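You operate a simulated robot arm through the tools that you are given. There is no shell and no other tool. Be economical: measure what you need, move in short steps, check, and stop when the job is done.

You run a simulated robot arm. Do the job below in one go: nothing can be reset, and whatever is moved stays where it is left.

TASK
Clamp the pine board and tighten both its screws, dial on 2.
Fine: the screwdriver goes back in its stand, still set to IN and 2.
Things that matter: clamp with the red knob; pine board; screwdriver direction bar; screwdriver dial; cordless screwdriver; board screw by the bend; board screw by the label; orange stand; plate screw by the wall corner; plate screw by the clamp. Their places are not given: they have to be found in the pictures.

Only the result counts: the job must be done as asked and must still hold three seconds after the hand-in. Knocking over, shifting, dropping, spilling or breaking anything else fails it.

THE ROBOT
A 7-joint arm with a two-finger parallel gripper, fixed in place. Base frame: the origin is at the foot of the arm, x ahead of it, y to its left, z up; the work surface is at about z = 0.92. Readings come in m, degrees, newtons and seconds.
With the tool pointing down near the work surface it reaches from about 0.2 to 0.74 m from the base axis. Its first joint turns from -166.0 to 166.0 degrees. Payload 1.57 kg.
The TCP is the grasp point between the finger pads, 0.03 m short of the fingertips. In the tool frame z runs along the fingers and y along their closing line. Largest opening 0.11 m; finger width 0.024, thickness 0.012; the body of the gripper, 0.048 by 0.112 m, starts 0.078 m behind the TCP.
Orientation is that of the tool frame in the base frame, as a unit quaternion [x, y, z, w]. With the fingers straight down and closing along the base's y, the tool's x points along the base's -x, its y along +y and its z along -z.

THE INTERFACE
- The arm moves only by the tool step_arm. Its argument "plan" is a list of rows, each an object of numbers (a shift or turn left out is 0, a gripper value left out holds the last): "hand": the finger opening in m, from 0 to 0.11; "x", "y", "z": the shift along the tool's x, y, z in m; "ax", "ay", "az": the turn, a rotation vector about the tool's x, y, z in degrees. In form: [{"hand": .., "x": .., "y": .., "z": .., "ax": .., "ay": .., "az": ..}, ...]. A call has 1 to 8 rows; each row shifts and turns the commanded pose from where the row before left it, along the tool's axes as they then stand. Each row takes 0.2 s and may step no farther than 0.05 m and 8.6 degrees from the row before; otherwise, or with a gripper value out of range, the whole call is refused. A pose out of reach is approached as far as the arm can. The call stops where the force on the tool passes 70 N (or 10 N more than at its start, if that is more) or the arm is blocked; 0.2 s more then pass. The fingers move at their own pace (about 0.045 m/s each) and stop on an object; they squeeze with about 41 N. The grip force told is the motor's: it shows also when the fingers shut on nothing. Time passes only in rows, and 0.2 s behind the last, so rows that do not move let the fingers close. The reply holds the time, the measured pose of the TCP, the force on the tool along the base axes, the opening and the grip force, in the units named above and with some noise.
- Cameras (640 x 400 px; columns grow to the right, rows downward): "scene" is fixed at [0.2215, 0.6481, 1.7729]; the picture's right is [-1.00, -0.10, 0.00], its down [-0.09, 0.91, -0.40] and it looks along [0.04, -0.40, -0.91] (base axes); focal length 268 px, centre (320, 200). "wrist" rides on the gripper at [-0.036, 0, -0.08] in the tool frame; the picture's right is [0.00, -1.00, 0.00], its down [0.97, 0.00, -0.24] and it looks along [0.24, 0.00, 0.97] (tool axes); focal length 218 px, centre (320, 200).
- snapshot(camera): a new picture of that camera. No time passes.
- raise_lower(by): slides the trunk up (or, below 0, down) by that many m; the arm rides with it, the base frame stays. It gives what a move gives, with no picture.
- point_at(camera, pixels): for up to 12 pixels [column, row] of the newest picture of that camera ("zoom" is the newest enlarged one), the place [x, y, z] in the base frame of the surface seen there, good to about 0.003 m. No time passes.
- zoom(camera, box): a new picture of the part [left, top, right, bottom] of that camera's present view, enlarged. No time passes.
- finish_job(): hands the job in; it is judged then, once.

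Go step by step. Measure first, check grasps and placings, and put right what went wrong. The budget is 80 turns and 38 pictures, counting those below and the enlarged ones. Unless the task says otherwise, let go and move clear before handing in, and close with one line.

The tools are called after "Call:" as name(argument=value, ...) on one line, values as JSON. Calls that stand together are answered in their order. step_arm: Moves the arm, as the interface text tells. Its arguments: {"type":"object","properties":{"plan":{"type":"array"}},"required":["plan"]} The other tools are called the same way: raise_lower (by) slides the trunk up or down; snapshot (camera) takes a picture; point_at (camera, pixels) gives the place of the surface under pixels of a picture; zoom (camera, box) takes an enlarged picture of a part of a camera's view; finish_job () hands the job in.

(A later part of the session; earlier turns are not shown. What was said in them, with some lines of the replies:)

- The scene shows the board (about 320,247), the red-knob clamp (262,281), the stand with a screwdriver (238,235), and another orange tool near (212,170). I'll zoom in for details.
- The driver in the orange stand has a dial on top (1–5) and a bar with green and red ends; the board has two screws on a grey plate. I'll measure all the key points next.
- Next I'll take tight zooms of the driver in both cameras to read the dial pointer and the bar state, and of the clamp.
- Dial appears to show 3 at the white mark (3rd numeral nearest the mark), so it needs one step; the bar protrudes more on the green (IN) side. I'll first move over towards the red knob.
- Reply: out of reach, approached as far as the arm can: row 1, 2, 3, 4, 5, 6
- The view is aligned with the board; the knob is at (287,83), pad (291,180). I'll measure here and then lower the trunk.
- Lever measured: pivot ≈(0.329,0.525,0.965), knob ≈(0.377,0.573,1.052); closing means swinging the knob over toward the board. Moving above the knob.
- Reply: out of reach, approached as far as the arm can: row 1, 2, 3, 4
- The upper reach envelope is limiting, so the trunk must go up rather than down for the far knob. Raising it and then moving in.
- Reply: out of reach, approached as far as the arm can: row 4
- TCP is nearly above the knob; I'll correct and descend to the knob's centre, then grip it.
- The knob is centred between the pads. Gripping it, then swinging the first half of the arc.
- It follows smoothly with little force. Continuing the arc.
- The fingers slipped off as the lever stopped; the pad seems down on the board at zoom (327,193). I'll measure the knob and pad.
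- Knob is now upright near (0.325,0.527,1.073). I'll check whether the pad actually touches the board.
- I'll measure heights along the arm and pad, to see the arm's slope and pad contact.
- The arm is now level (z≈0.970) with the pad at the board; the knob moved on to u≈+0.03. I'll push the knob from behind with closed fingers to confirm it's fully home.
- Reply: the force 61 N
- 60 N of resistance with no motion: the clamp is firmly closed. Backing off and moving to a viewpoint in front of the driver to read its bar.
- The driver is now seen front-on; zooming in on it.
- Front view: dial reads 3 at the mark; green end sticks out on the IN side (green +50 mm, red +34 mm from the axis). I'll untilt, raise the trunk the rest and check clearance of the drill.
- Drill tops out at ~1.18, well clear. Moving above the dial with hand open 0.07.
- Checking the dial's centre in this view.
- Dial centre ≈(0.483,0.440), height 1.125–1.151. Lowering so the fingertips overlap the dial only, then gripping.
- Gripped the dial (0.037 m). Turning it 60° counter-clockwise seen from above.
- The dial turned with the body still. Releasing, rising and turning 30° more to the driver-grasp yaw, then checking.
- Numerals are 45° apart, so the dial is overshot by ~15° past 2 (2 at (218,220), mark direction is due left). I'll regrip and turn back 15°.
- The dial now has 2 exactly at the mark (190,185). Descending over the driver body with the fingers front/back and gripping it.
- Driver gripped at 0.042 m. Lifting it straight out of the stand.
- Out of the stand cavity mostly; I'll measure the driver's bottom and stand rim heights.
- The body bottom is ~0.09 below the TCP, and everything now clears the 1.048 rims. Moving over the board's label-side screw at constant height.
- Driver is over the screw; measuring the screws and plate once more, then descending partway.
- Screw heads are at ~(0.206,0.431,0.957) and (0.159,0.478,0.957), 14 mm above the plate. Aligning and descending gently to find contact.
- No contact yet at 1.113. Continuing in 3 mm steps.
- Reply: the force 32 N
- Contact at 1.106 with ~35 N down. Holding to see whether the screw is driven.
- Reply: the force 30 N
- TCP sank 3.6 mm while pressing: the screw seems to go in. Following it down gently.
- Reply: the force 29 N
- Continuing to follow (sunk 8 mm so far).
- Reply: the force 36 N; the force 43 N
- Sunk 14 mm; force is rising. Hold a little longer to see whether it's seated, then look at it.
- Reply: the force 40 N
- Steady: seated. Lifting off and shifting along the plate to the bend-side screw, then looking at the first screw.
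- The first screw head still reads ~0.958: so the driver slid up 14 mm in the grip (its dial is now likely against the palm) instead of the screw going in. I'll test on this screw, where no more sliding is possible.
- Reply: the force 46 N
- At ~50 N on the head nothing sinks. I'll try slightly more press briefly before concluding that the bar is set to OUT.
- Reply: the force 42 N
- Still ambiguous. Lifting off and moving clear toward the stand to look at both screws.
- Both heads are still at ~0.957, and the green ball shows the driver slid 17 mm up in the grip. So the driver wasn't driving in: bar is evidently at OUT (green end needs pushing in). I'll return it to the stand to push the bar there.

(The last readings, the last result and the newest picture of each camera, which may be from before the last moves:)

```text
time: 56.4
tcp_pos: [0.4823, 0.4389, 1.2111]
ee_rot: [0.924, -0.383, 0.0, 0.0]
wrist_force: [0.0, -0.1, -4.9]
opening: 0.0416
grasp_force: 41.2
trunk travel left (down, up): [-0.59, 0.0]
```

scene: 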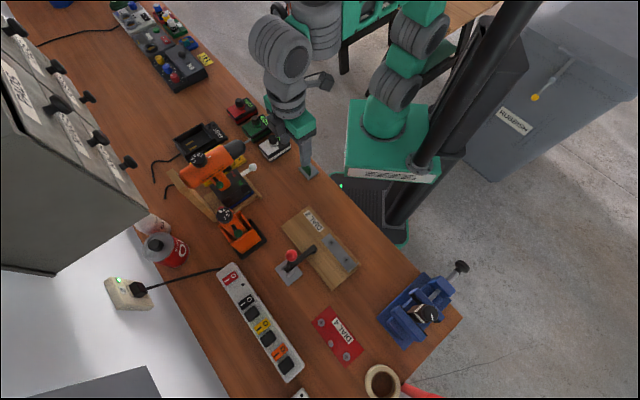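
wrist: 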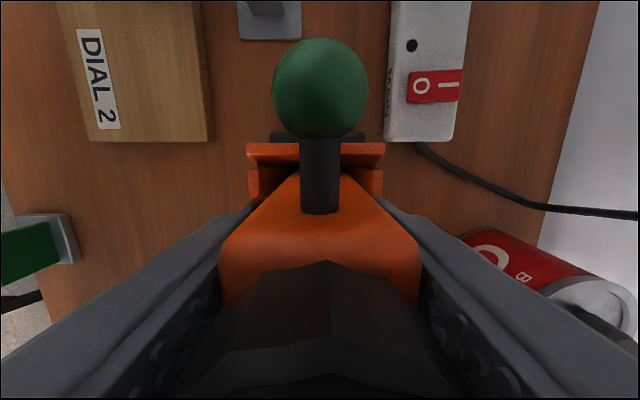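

Over the stand within ~2 mm. Small correction and lowering into it.

Call:
step_arm(plan=[{"x": 0.0005, "y": -0.0012, "z": 0.02}, {"z": 0.02}, {"z": 0.02}, {"z": 0.02}])

Call:
step_arm(plan=[{"z": 0.015}, {"z": 0.015}, {"z": 0.015}])

```text
time: 57.4
tcp_pos: [0.4833, 0.4408, 1.1312]
ee_rot: [0.924, -0.383, 0.0, -0.001]
wrist_force: [-1.0, 0.7, -4.6]
opening: 0.0422
grasp_force: 40.9
trunk travel left (down, up): [-0.59, 0.0]
```

```text
time: 58.2
tcp_pos: [0.4838, 0.4393, 1.0855]
ee_rot: [0.924, -0.382, 0.0, 0.0]
wrist_force: [-7.5, -5.9, -2.9]
opening: 0.0418
grasp_force: 40.7
trunk travel left (down, up): [-0.59, 0.0]
```

Driver is inside the stand, ~15 mm above its seat; opening the fingers slightly to let it settle, guided.

Call:
step_arm(plan=[{"z": 0.004}, {"hand": 0.05}, {}, {}])

Call:
snapshot(camera="wrist")

```text
time: 59.2
tcp_pos: [0.4849, 0.4395, 1.0824]
ee_rot: [0.924, -0.383, 0.001, -0.001]
wrist_force: [-0.7, 0.1, 0.8]
opening: 0.0501
grasp_force: 0.0
trunk travel left (down, up): [-0.59, 0.0]
```

```text
4 pictures are left
```

wrist: 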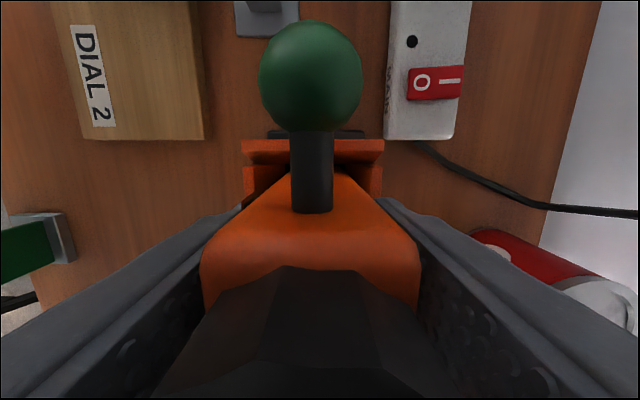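

It looks settled close to the original position; checking heights.

Call:
point_at(camera="wrist", pixels=[[310, 80], [312, 190], [310, 240], [310, 40]])

```text
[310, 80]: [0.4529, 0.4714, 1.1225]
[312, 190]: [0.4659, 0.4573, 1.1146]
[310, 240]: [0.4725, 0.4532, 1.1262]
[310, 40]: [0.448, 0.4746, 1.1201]
```

The driver is seated again (green ball z 1.122 as before). Next: rise, go outside the green end, close the fingers and come down to bar height.

Call:
step_arm(plan=[{"hand": 0.08}, {"z": -0.04}, {"z": -0.04}, {"z": -0.04}, {"x": -0.047, "hand": 0.0}, {"x": -0.047}, {}, {}])

Call:
step_arm(plan=[{"z": 0.025}, {"z": 0.025}, {"z": 0.025}])

```text
time: 61.0
tcp_pos: [0.4169, 0.5077, 1.2003]
ee_rot: [0.924, -0.382, 0.001, -0.001]
wrist_force: [0.5, 0.1, 0.4]
opening: 0.0
grasp_force: 4.8
trunk travel left (down, up): [-0.59, 0.0]
```

```text
time: 61.8
tcp_pos: [0.4179, 0.5082, 1.1253]
ee_rot: [0.924, -0.383, 0.0, -0.001]
wrist_force: [-0.2, -0.5, 0.5]
opening: 0.0
grasp_force: 21.1
trunk travel left (down, up): [-0.59, 0.0]
```

In place beside the green end. Approaching and pushing gently.

Call:
step_arm(plan=[{"x": 0.01}, {"x": 0.008}, {"x": 0.004}])

Call:
step_arm(plan=[{"x": 0.003}, {"x": 0.002}])

```text
time: 62.6
tcp_pos: [0.4336, 0.4913, 1.1263]
ee_rot: [0.924, -0.383, 0.001, -0.001]
wrist_force: [0.8, -1.1, -0.3]
opening: 0.0
grasp_force: 21.3
trunk travel left (down, up): [-0.59, 0.0]
```

```text
time: 63.2
tcp_pos: [0.4374, 0.4883, 1.1281]
ee_rot: [0.924, -0.383, 0.0, -0.001]
wrist_force: [0.0, 0.8, 0.5]
opening: 0.0
grasp_force: 21.5
trunk travel left (down, up): [-0.59, 0.0]
```

Just reaching contact. Pushing in 3 mm steps while watching force.

Call:
step_arm(plan=[{"x": 0.003}, {"x": 0.002}])

Call:
step_arm(plan=[{"x": 0.003}])

```text
time: 63.8
tcp_pos: [0.4394, 0.4844, 1.1265]
ee_rot: [0.924, -0.383, 0.0, -0.001]
wrist_force: [-0.3, 2.0, 0.8]
opening: 0.0
grasp_force: 21.5
trunk travel left (down, up): [-0.59, 0.0]
```

```text
time: 64.2
tcp_pos: [0.4417, 0.481, 1.1264]
ee_rot: [0.924, -0.383, 0.0, -0.001]
wrist_force: [-3.0, 2.1, 1.1]
opening: 0.0
grasp_force: 21.2
trunk travel left (down, up): [-0.59, 0.0]
```

Light 4 N resistance. Continuing until it stops.

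Call:
step_arm(plan=[{"x": 0.002}, {"x": 0.002}])

Call:
step_arm(plan=[{"x": 0.002}, {}])

Call:
zoom(camera="scene", box=[200, 190, 280, 270])

```text
time: 64.8
tcp_pos: [0.4466, 0.4776, 1.1272]
ee_rot: [0.923, -0.384, 0.001, -0.001]
wrist_force: [0.4, -0.8, 0.3]
opening: 0.0001
grasp_force: 21.1
trunk travel left (down, up): [-0.59, 0.0]
```

```text
time: 65.4
tcp_pos: [0.4473, 0.4765, 1.125]
ee_rot: [0.924, -0.383, 0.001, -0.001]
wrist_force: [-0.6, 1.1, 0.2]
opening: 0.0
grasp_force: 21.7
trunk travel left (down, up): [-0.59, 0.0]
```

```text
5.00 times, centred on (240, 230) of scene
```

zoom: 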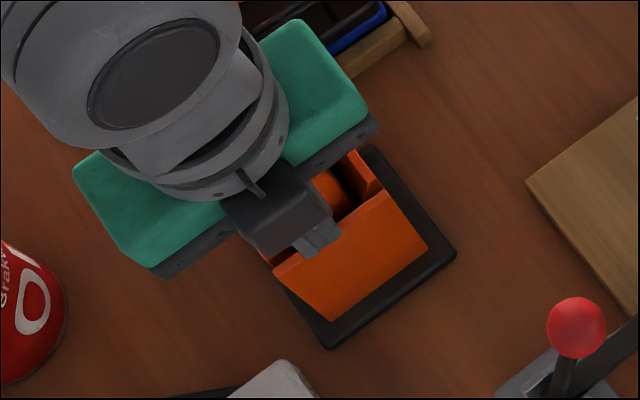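

Resistance peaked at ~4 N then vanished — the bar snapped over — and the stand hasn't moved. Backing off, going above the driver, and checking with one wrist view.

Call:
step_arm(plan=[{"x": -0.025}, {"z": -0.04}, {"z": -0.04, "hand": 0.08}, {"x": 0.04}, {"x": 0.04}, {}])

Call:
snapshot(camera="wrist")

```text
time: 66.8
tcp_pos: [0.4847, 0.4382, 1.205]
ee_rot: [0.924, -0.383, 0.0, -0.001]
wrist_force: [0.6, -0.1, 0.4]
opening: 0.0798
grasp_force: 0.0
trunk travel left (down, up): [-0.59, 0.0]
```

```text
2 pictures are left
```

wrist: 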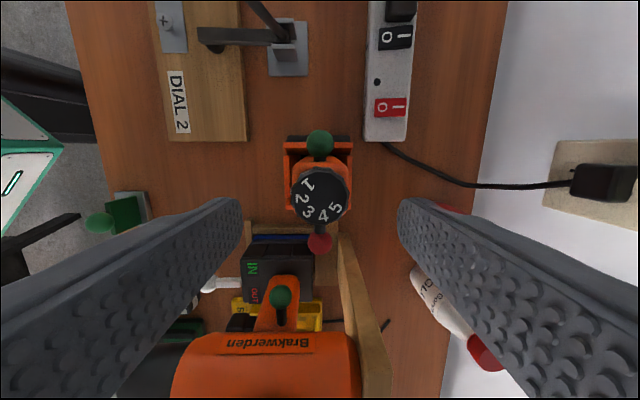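

The bar has shifted: red end now out at (320,243), green in at (320,144); dial still on 2. Regripping the driver and lifting.

Call:
step_arm(plan=[{"x": -0.0015, "z": 0.03}, {"z": 0.03}, {"z": 0.03}, {"z": 0.032}, {"hand": 0.0}, {}, {}, {}])

Call:
step_arm(plan=[{}, {"z": -0.02}, {"z": -0.025}, {"z": -0.025}, {"z": -0.025}, {"z": -0.025}, {"z": -0.014}])

```text
time: 68.6
tcp_pos: [0.4827, 0.4393, 1.0837]
ee_rot: [0.924, -0.383, 0.0, 0.0]
wrist_force: [-6.7, -6.7, 0.5]
opening: 0.042
grasp_force: 29.0
trunk travel left (down, up): [-0.59, 0.0]
```

```text
time: 70.2
tcp_pos: [0.4849, 0.4403, 1.2175]
ee_rot: [0.924, -0.382, 0.0, 0.0]
wrist_force: [-0.7, 0.0, -4.6]
opening: 0.0422
grasp_force: 40.9
trunk travel left (down, up): [-0.59, 0.0]
```

Lifted. Moving back over the label-side screw.

Call:
step_arm(plan=[{"x": -0.0238, "y": 0.0254}, {"x": -0.0238, "y": 0.0254}, {"x": -0.0238, "y": 0.0254}, {"x": -0.0238, "y": 0.0254}, {"x": -0.0238, "y": 0.0254}, {"x": -0.0238, "y": 0.0254}, {"x": -0.0238, "y": 0.0254}, {"x": -0.0238, "y": 0.0254}])

Call:
step_arm(plan=[{"z": 0.03}, {"z": 0.03}, {"z": 0.03}, {"z": 0.015}])

```text
time: 72.0
tcp_pos: [0.2044, 0.4293, 1.2186]
ee_rot: [0.924, -0.383, 0.0, 0.0]
wrist_force: [0.7, -0.3, -4.1]
opening: 0.0418
grasp_force: 40.6
trunk travel left (down, up): [-0.59, 0.0]
```

```text
time: 73.0
tcp_pos: [0.2038, 0.4295, 1.1144]
ee_rot: [0.924, -0.383, 0.0, 0.0]
wrist_force: [0.4, 0.3, -4.1]
opening: 0.0419
grasp_force: 40.9
trunk travel left (down, up): [-0.59, 0.0]
```

Correcting 2 mm and pressing lightly onto the head.

Call:
step_arm(plan=[{"x": 0.0005, "y": -0.0018, "z": 0.003}, {"z": 0.003}, {"z": 0.003}, {}])

Call:
step_arm(plan=[{"z": 0.002}, {}, {}, {}])

```text
time: 74.0
tcp_pos: [0.2066, 0.4311, 1.1047]
ee_rot: [0.924, -0.383, 0.0, 0.001]
wrist_force: [-0.1, -0.3, -4.4]
opening: 0.0418
grasp_force: 41.0
trunk travel left (down, up): [-0.59, 0.0]
```

```text
time: 75.0
tcp_pos: [0.2086, 0.4313, 1.1021]
ee_rot: [0.924, -0.382, 0.0, -0.002]
wrist_force: [-0.7, 0.8, -3.2]
opening: 0.0419
grasp_force: 41.0
trunk travel left (down, up): [-0.59, 0.0]
```

No force at 1.102, beyond the former contact height — it may be driving in. Continuing downward slowly.

Call:
step_arm(plan=[{"z": 0.002}, {}, {"z": 0.002}, {}, {"z": 0.002}, {}])

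Call:
step_arm(plan=[{"z": 0.002}, {}, {"z": 0.002}, {}])

```text
time: 76.4
tcp_pos: [0.2083, 0.4318, 1.0961]
ee_rot: [0.924, -0.383, -0.001, -0.001]
wrist_force: [-1.3, 1.7, 2.1]
opening: 0.042
grasp_force: 41.5
trunk travel left (down, up): [-0.59, 0.0]
```

```text
time: 77.4
tcp_pos: [0.2087, 0.4304, 1.0927]
ee_rot: [0.924, -0.383, 0.0, -0.002]
wrist_force: [-1.0, 1.5, 9.8]
opening: 0.0421
grasp_force: 41.2
trunk travel left (down, up): [-0.59, 0.0]
```

Sinking with little force (well under the slip force): the screw is going in. Continuing to seat.

Call:
step_arm(plan=[{}, {}, {"z": 0.001}, {}, {}, {"z": 0.001}, {}, {}])

Call:
step_arm(plan=[{"z": 0.001}, {}, {}, {"z": 0.001}, {}, {}])

```text
time: 79.2
tcp_pos: [0.2074, 0.4293, 1.0922]
ee_rot: [0.923, -0.384, 0.0, -0.003]
wrist_force: [-0.4, 0.4, 28.5]
opening: 0.042
grasp_force: 40.4
trunk travel left (down, up): [-0.59, 0.0]
```

```text
time: 80.6
tcp_pos: [0.2083, 0.4299, 1.0895]
ee_rot: [0.923, -0.384, 0.0, -0.002]
wrist_force: [4.2, 1.4, 30.6]
opening: 0.0418
grasp_force: 40.8
trunk travel left (down, up): [-0.59, 0.0]
```

Force rose to ~33 N at the seat. Holding briefly, then lifting and shifting to the bend-side screw.

Call:
step_arm(plan=[{}, {}, {}, {}, {"z": -0.02}, {"z": -0.02}, {"x": -0.0335}, {"x": -0.0335}])

Call:
step_arm(plan=[{"z": 0.01}, {"z": 0.01}, {}])

```text
time: 82.4
tcp_pos: [0.161, 0.4799, 1.1276]
ee_rot: [0.924, -0.383, 0.0, 0.0]
wrist_force: [-0.3, -0.1, -4.9]
opening: 0.0421
grasp_force: 41.2
trunk travel left (down, up): [-0.59, 0.0]
```

```text
time: 83.2
tcp_pos: [0.1609, 0.4797, 1.1085]
ee_rot: [0.924, -0.383, 0.0, -0.001]
wrist_force: [-0.3, 1.0, -4.7]
opening: 0.042
grasp_force: 40.8
trunk travel left (down, up): [-0.59, 0.0]
```

Correcting 2.5 mm, then the same slow descent.

Call:
step_arm(plan=[{"y": 0.0022, "z": 0.003}, {"z": 0.003}, {"z": 0.002}, {}, {"z": 0.002}, {}, {"z": 0.002}, {}])

Call:
step_arm(plan=[{"z": 0.002}, {}, {"z": 0.002}, {}, {"z": 0.001}, {}])

```text
time: 85.0
tcp_pos: [0.1593, 0.478, 1.0962]
ee_rot: [0.924, -0.383, 0.0, -0.001]
wrist_force: [-0.1, 0.6, -2.7]
opening: 0.0421
grasp_force: 41.1
trunk travel left (down, up): [-0.59, 0.0]
```

```text
time: 86.4
tcp_pos: [0.1596, 0.4774, 1.0928]
ee_rot: [0.924, -0.382, 0.0, 0.0]
wrist_force: [-1.0, -0.6, -2.5]
opening: 0.0419
grasp_force: 40.8
trunk travel left (down, up): [-0.59, 0.0]
```

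Following down with low force; continuing until it seats.

Call:
step_arm(plan=[{"z": 0.001}, {}, {"z": 0.001}, {}, {"z": 0.001}, {}, {}])

Call:
step_arm(plan=[{"z": 0.001}, {}, {}, {"z": 0.001}, {}, {}])

```text
time: 88.0
tcp_pos: [0.1591, 0.4768, 1.0887]
ee_rot: [0.924, -0.383, 0.0, -0.001]
wrist_force: [1.0, -3.5, 13.6]
opening: 0.0418
grasp_force: 40.7
trunk travel left (down, up): [-0.59, 0.0]
```

```text
time: 89.4
tcp_pos: [0.1573, 0.4757, 1.088]
ee_rot: [0.923, -0.384, 0.0, -0.003]
wrist_force: [2.3, 0.7, 30.4]
opening: 0.0419
grasp_force: 41.3
trunk travel left (down, up): [-0.59, 0.0]
```

Force is up to ~34 N at the seat. Holding, then lifting clear toward the stand and inspecting both screws.

Call:
step_arm(plan=[{}, {}, {}, {}, {}])

Call:
step_arm(plan=[{"z": -0.04}, {"z": -0.045}, {"z": -0.04}, {"x": 0.02, "y": -0.025}, {"x": 0.025, "y": -0.025}, {"x": 0.025, "y": -0.025}, {"x": 0.025, "y": -0.025}])

Call:
zoom(camera="scene", box=[240, 190, 360, 290])

Call:
point_at(camera="zoom", pixels=[[446, 213], [442, 209], [450, 218], [505, 284], [500, 280], [509, 288], [475, 248], [343, 215], [340, 210]])

```text
time: 90.6
tcp_pos: [0.1586, 0.4783, 1.0875]
ee_rot: [0.924, -0.383, 0.001, -0.002]
wrist_force: [3.5, 5.7, 28.9]
opening: 0.0416
grasp_force: 40.9
trunk travel left (down, up): [-0.59, 0.0]
```

```text
time: 92.2
tcp_pos: [0.2975, 0.4808, 1.2118]
ee_rot: [0.924, -0.383, 0.0, 0.0]
wrist_force: [-0.5, 0.7, -4.8]
opening: 0.042
grasp_force: 40.5
trunk travel left (down, up): [-0.59, 0.0]
```

```text
4.00 times, centred on (300, 240) of scene
```

zoom: 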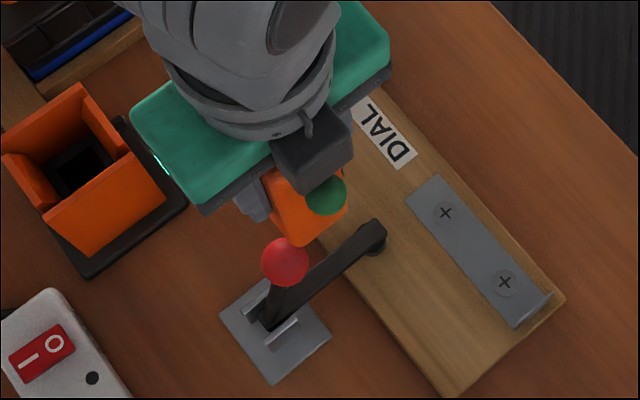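

```text
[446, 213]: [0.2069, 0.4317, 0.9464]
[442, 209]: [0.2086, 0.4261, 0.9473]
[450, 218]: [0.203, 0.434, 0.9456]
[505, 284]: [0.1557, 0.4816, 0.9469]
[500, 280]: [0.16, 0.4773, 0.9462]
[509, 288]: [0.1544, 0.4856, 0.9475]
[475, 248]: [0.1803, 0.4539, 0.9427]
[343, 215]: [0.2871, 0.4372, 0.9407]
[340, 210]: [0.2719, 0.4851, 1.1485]
```

Both heads are now at 0.9465, flush on the plate (0.9425), and the clamp still closed. Returning the driver to the stand.

Call:
step_arm(plan=[{"z": -0.006}, {"x": 0.0268, "y": -0.0171}, {"x": 0.0268, "y": -0.0171}, {"x": 0.0268, "y": -0.0171}, {"x": 0.0268, "y": -0.0171}, {"x": 0.0268, "y": -0.0171}, {"x": 0.0268, "y": -0.0171}, {}])

```text
time: 94.0
tcp_pos: [0.483, 0.4393, 1.2178]
ee_rot: [0.924, -0.383, 0.001, -0.001]
wrist_force: [-0.9, -0.7, -4.5]
opening: 0.0422
grasp_force: 40.7
trunk travel left (down, up): [-0.59, 0.0]
```

Aligned over the stand. Lowering.

Call:
step_arm(plan=[{"z": 0.02}, {"z": 0.02}, {"z": 0.02}, {"z": 0.02}, {"z": 0.02}, {"z": 0.015}])

Call:
step_arm(plan=[{"z": 0.008}, {"z": 0.008}, {"z": 0.004}, {}])

```text
time: 95.4
tcp_pos: [0.4837, 0.4384, 1.1037]
ee_rot: [0.923, -0.384, 0.0, -0.001]
wrist_force: [0.8, -2.9, -1.9]
opening: 0.0418
grasp_force: 41.2
trunk travel left (down, up): [-0.59, 0.0]
```

```text
time: 96.6
tcp_pos: [0.4821, 0.4382, 1.0978]
ee_rot: [0.924, -0.382, 0.004, -0.011]
wrist_force: [-12.7, -14.7, 21.8]
opening: 0.0421
grasp_force: 40.7
trunk travel left (down, up): [-0.59, 0.0]
stopped in row 4: the force on the tool passed its limit (the readings are from after the stop); the commanded pose is now the measured one
```

It met resistance at 1.098 with a sideways push of ~19 N along (-x,-y), so I'm slightly off. Backing up 25 mm and re-aligning.

Call:
step_arm(plan=[{"z": -0.01}, {"z": -0.015}, {}])

```text
time: 97.4
tcp_pos: [0.4859, 0.4414, 1.1191]
ee_rot: [0.924, -0.383, 0.004, -0.012]
wrist_force: [-5.5, -5.3, 2.2]
opening: 0.0418
grasp_force: 40.9
trunk travel left (down, up): [-0.59, 0.0]
```

The commanded pose picked up a 1.4° tilt; removing it and shifting 3 mm toward (-x,-y).

Call:
step_arm(plan=[{"z": -0.01}, {"ax": -1.44, "y": 0.0015}, {"y": 0.0015}, {}])

```text
time: 98.4
tcp_pos: [0.4828, 0.4395, 1.1276]
ee_rot: [0.924, -0.383, -0.002, 0.002]
wrist_force: [-1.3, -0.1, -3.6]
opening: 0.0421
grasp_force: 41.4
trunk travel left (down, up): [-0.59, 0.0]
```

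Lateral force gone. Lowering in small steps.

Call:
step_arm(plan=[{"z": 0.008}, {"z": 0.008}, {"z": 0.006}, {}])

Call:
step_arm(plan=[{"z": 0.004}, {"z": 0.003}, {}])

```text
time: 99.4
tcp_pos: [0.4838, 0.4402, 1.1062]
ee_rot: [0.924, -0.383, -0.001, 0.001]
wrist_force: [0.4, -1.1, -4.0]
opening: 0.042
grasp_force: 40.9
trunk travel left (down, up): [-0.59, 0.0]
```

```text
time: 100.2
tcp_pos: [0.4823, 0.4386, 1.0985]
ee_rot: [0.924, -0.383, -0.001, 0.001]
wrist_force: [-0.5, 0.3, -4.4]
opening: 0.0418
grasp_force: 41.2
trunk travel left (down, up): [-0.59, 0.0]
```

Free at 1.098 now. Continuing down to ~1.084.

Call:
step_arm(plan=[{"z": 0.004}, {"z": 0.003}, {}])

Call:
step_arm(plan=[{"z": 0.004}, {"z": 0.003}, {}])

```text
time: 101.0
tcp_pos: [0.4821, 0.4375, 1.0975]
ee_rot: [0.924, -0.382, 0.0, -0.003]
wrist_force: [-1.2, -3.4, 32.2]
opening: 0.0418
grasp_force: 40.5
trunk travel left (down, up): [-0.59, 0.0]
```

```text
time: 101.8
tcp_pos: [0.4816, 0.4372, 1.0977]
ee_rot: [0.924, -0.383, 0.003, -0.009]
wrist_force: [-2.9, -9.3, 64.0]
opening: 0.0421
grasp_force: 40.7
trunk travel left (down, up): [-0.59, 0.0]
```

Blocked again at 1.0975 — the bit tip (z≈0.956) is catching the edge of the socket hole; forces point to needing a shift toward -n. Backing off 8 mm to relax, and shifting.

Call:
step_arm(plan=[{"z": -0.01}, {"z": -0.012}, {}])

Call:
snapshot(camera="wrist")

Call:
point_at(camera="wrist", pixels=[[320, 180], [320, 210], [320, 240], [320, 260], [290, 240], [350, 240], [320, 100], [320, 60], [270, 150], [370, 150], [320, 300], [320, 280]])

```text
time: 102.6
tcp_pos: [0.4808, 0.4383, 1.1042]
ee_rot: [0.924, -0.383, -0.002, 0.006]
wrist_force: [0.9, -1.6, -4.5]
opening: 0.0418
grasp_force: 40.8
trunk travel left (down, up): [-0.59, 0.0]
```

```text
0 pictures are left
```

wrist: 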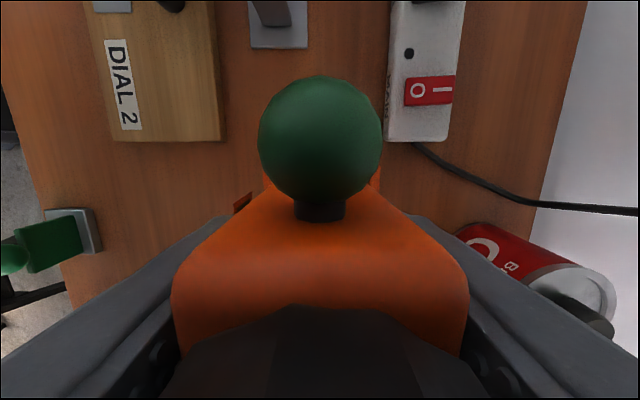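

```text
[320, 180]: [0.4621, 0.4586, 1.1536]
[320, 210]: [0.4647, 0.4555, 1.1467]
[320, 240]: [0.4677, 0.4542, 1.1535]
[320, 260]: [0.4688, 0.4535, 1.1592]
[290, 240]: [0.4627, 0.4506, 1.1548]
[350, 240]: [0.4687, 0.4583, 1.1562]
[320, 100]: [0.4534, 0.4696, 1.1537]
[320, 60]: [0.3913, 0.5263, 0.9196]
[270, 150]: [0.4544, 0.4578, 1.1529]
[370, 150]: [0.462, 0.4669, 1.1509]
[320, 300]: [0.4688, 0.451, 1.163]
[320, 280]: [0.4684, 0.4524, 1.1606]
```

The driver is upright in the hand, but slid up ~12 mm, and my pose drifted: now 2–3 mm off with a slight opposite tilt. Restoring straight orientation and the original grip position (0.4838,0.4398), then lowering gently.

Call:
step_arm(plan=[{"z": -0.004}, {"ax": 0.72, "x": 0.001, "y": -0.003}, {}])

Call:
step_arm(plan=[{"z": 0.004}, {"z": 0.004}, {"z": 0.003}, {}])

Call:
step_arm(plan=[{"z": 0.003}, {}])

```text
time: 103.4
tcp_pos: [0.4841, 0.44, 1.1098]
ee_rot: [0.924, -0.382, 0.0, -0.004]
wrist_force: [-6.6, -3.5, -3.0]
opening: 0.042
grasp_force: 41.0
trunk travel left (down, up): [-0.59, 0.0]
```

```text
time: 104.4
tcp_pos: [0.4851, 0.4378, 1.1012]
ee_rot: [0.924, -0.383, 0.0, -0.004]
wrist_force: [-14.1, -14.6, -1.5]
opening: 0.0418
grasp_force: 41.0
trunk travel left (down, up): [-0.59, 0.0]
```

```text
time: 105.0
tcp_pos: [0.4831, 0.4394, 1.0986]
ee_rot: [0.924, -0.383, 0.001, -0.004]
wrist_force: [-13.4, -15.7, 1.4]
opening: 0.0419
grasp_force: 41.3
trunk travel left (down, up): [-0.59, 0.0]
```

Now a side load of ~20 N but hardly any vertical block. Easing 1.5 mm toward (-x,-y) and continuing down carefully.

Call:
step_arm(plan=[{"y": 0.0012}, {"z": 0.003}, {}])

Call:
step_arm(plan=[{"z": 0.003}, {}])

```text
time: 105.8
tcp_pos: [0.4834, 0.4381, 1.0979]
ee_rot: [0.924, -0.383, 0.001, -0.006]
wrist_force: [-12.5, -14.3, 13.4]
opening: 0.0418
grasp_force: 40.6
trunk travel left (down, up): [-0.59, 0.0]
```

```text
time: 106.4
tcp_pos: [0.4824, 0.4385, 1.0971]
ee_rot: [0.924, -0.382, 0.002, -0.008]
wrist_force: [-11.2, -13.8, 37.1]
opening: 0.042
grasp_force: 41.2
trunk travel left (down, up): [-0.59, 0.0]
```

It still sits on a ledge. The driver is confined by the stand walls and my fingers, so I'll unload, straighten, and loosen the fingers just enough for it to self-centre and drop as it did before.

Call:
step_arm(plan=[{"z": -0.006}, {"ax": -0.5, "y": 0.001}, {}])

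Call:
step_arm(plan=[{"hand": 0.048}, {}, {}])

```text
time: 107.2
tcp_pos: [0.4835, 0.438, 1.095]
ee_rot: [0.924, -0.383, -0.002, 0.001]
wrist_force: [0.2, 0.3, -4.6]
opening: 0.0418
grasp_force: 40.9
trunk travel left (down, up): [-0.59, 0.0]
```

```text
time: 108.0
tcp_pos: [0.4841, 0.4377, 1.098]
ee_rot: [0.924, -0.382, -0.001, -0.001]
wrist_force: [0.1, 0.2, 0.4]
opening: 0.0482
grasp_force: 0.0
trunk travel left (down, up): [-0.59, 0.0]
```

The weight is off the hand. To check if it dropped, I'll lower with loose fingers to 1.083: if it hasn't, the palm will touch the dial and push it gently.

Call:
step_arm(plan=[{"hand": 0.05, "z": 0.003}, {"z": 0.003}, {}])

Call:
step_arm(plan=[{"z": 0.003}, {"z": 0.003}, {}])

Call:
step_arm(plan=[{"z": 0.002}, {}])

```text
time: 108.8
tcp_pos: [0.4821, 0.4378, 1.0902]
ee_rot: [0.924, -0.383, 0.0, -0.001]
wrist_force: [0.1, 0.3, -0.2]
opening: 0.0502
grasp_force: 0.0
trunk travel left (down, up): [-0.59, 0.0]
```

```text
time: 109.6
tcp_pos: [0.4838, 0.4382, 1.0848]
ee_rot: [0.924, -0.382, -0.001, -0.002]
wrist_force: [0.2, -0.8, 0.1]
opening: 0.0501
grasp_force: 0.2
trunk travel left (down, up): [-0.59, 0.0]
```

```text
time: 110.2
tcp_pos: [0.4845, 0.4385, 1.0836]
ee_rot: [0.924, -0.383, -0.001, 0.0]
wrist_force: [0.1, -0.7, 0.9]
opening: 0.0499
grasp_force: 0.0
trunk travel left (down, up): [-0.59, 0.0]
```

No contact down to 1.083, so it dropped. Withdrawing, then I'll verify seating by lightly touching the dial top (expected 1.151, i.e. TCP ≈1.181) with closed fingers.

Call:
step_arm(plan=[{"hand": 0.08}, {}, {"z": -0.04}, {"z": -0.045}, {"z": -0.04, "hand": 0.0}, {}, {}, {}])

Call:
step_arm(plan=[{"z": 0.01}, {"z": 0.006}, {"z": 0.003}, {}])

Call:
step_arm(plan=[{"z": 0.003}, {"z": 0.002}, {}])

```text
time: 112.0
tcp_pos: [0.4829, 0.4381, 1.209]
ee_rot: [0.924, -0.383, 0.0, 0.0]
wrist_force: [0.2, 1.1, -0.4]
opening: 0.0
grasp_force: 4.6
trunk travel left (down, up): [-0.59, 0.0]
```

```text
time: 113.0
tcp_pos: [0.4837, 0.4379, 1.1885]
ee_rot: [0.924, -0.383, 0.0, 0.0]
wrist_force: [-0.1, -0.4, -0.4]
opening: 0.0
grasp_force: 21.9
trunk travel left (down, up): [-0.59, 0.0]
```

```text
time: 113.8
tcp_pos: [0.4835, 0.4401, 1.1839]
ee_rot: [0.924, -0.383, 0.001, 0.0]
wrist_force: [1.0, 0.1, 1.1]
opening: 0.0
grasp_force: 21.4
trunk travel left (down, up): [-0.59, 0.0]
```

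Call:
step_arm(plan=[{"z": 0.0015}, {"z": 0.0015}, {}])

Call:
step_arm(plan=[{"z": 0.0015}, {}])

```text
time: 114.6
tcp_pos: [0.4837, 0.4388, 1.1808]
ee_rot: [0.924, -0.382, 0.001, 0.0]
wrist_force: [-1.4, 0.5, 0.3]
opening: 0.0001
grasp_force: 21.4
trunk travel left (down, up): [-0.59, 0.0]
```

```text
time: 115.2
tcp_pos: [0.4848, 0.4391, 1.1807]
ee_rot: [0.924, -0.382, 0.001, 0.0]
wrist_force: [0.5, 0.1, 2.8]
opening: 0.0
grasp_force: 21.9
trunk travel left (down, up): [-0.59, 0.0]
```

Contact at TCP 1.1805, i.e. dial top at 1.151: the driver is fully seated. Moving up and clear.

Call:
step_arm(plan=[{"z": -0.02}, {"z": -0.015}, {"x": -0.02, "y": 0.03}, {"x": -0.02, "y": 0.03}, {"x": -0.02, "y": 0.03}, {"y": 0.03}, {}])

```text
time: 116.8
tcp_pos: [0.3546, 0.3979, 1.2134]
ee_rot: [0.924, -0.382, -0.001, 0.0]
wrist_force: [-0.3, 0.2, -1.3]
opening: 0.0
grasp_force: 21.1
trunk travel left (down, up): [-0.59, 0.0]
```

The arm is clear, the driver is seated in its stand, both screw heads are down, and the clamp is closed. Handing in.

Call:
finish_job()

```text
The job is handed in.
```

The pine board is clamped, both its screws are tightened with the dial on 2, and the screwdriver is back in its stand. I moved the direction bar before driving, since the screws only went in with the red end out, so I take that as IN. My pictures had run out by the end, so I checked the seating by touch, and the last sight of the dial on 2 was before I drove the screws.
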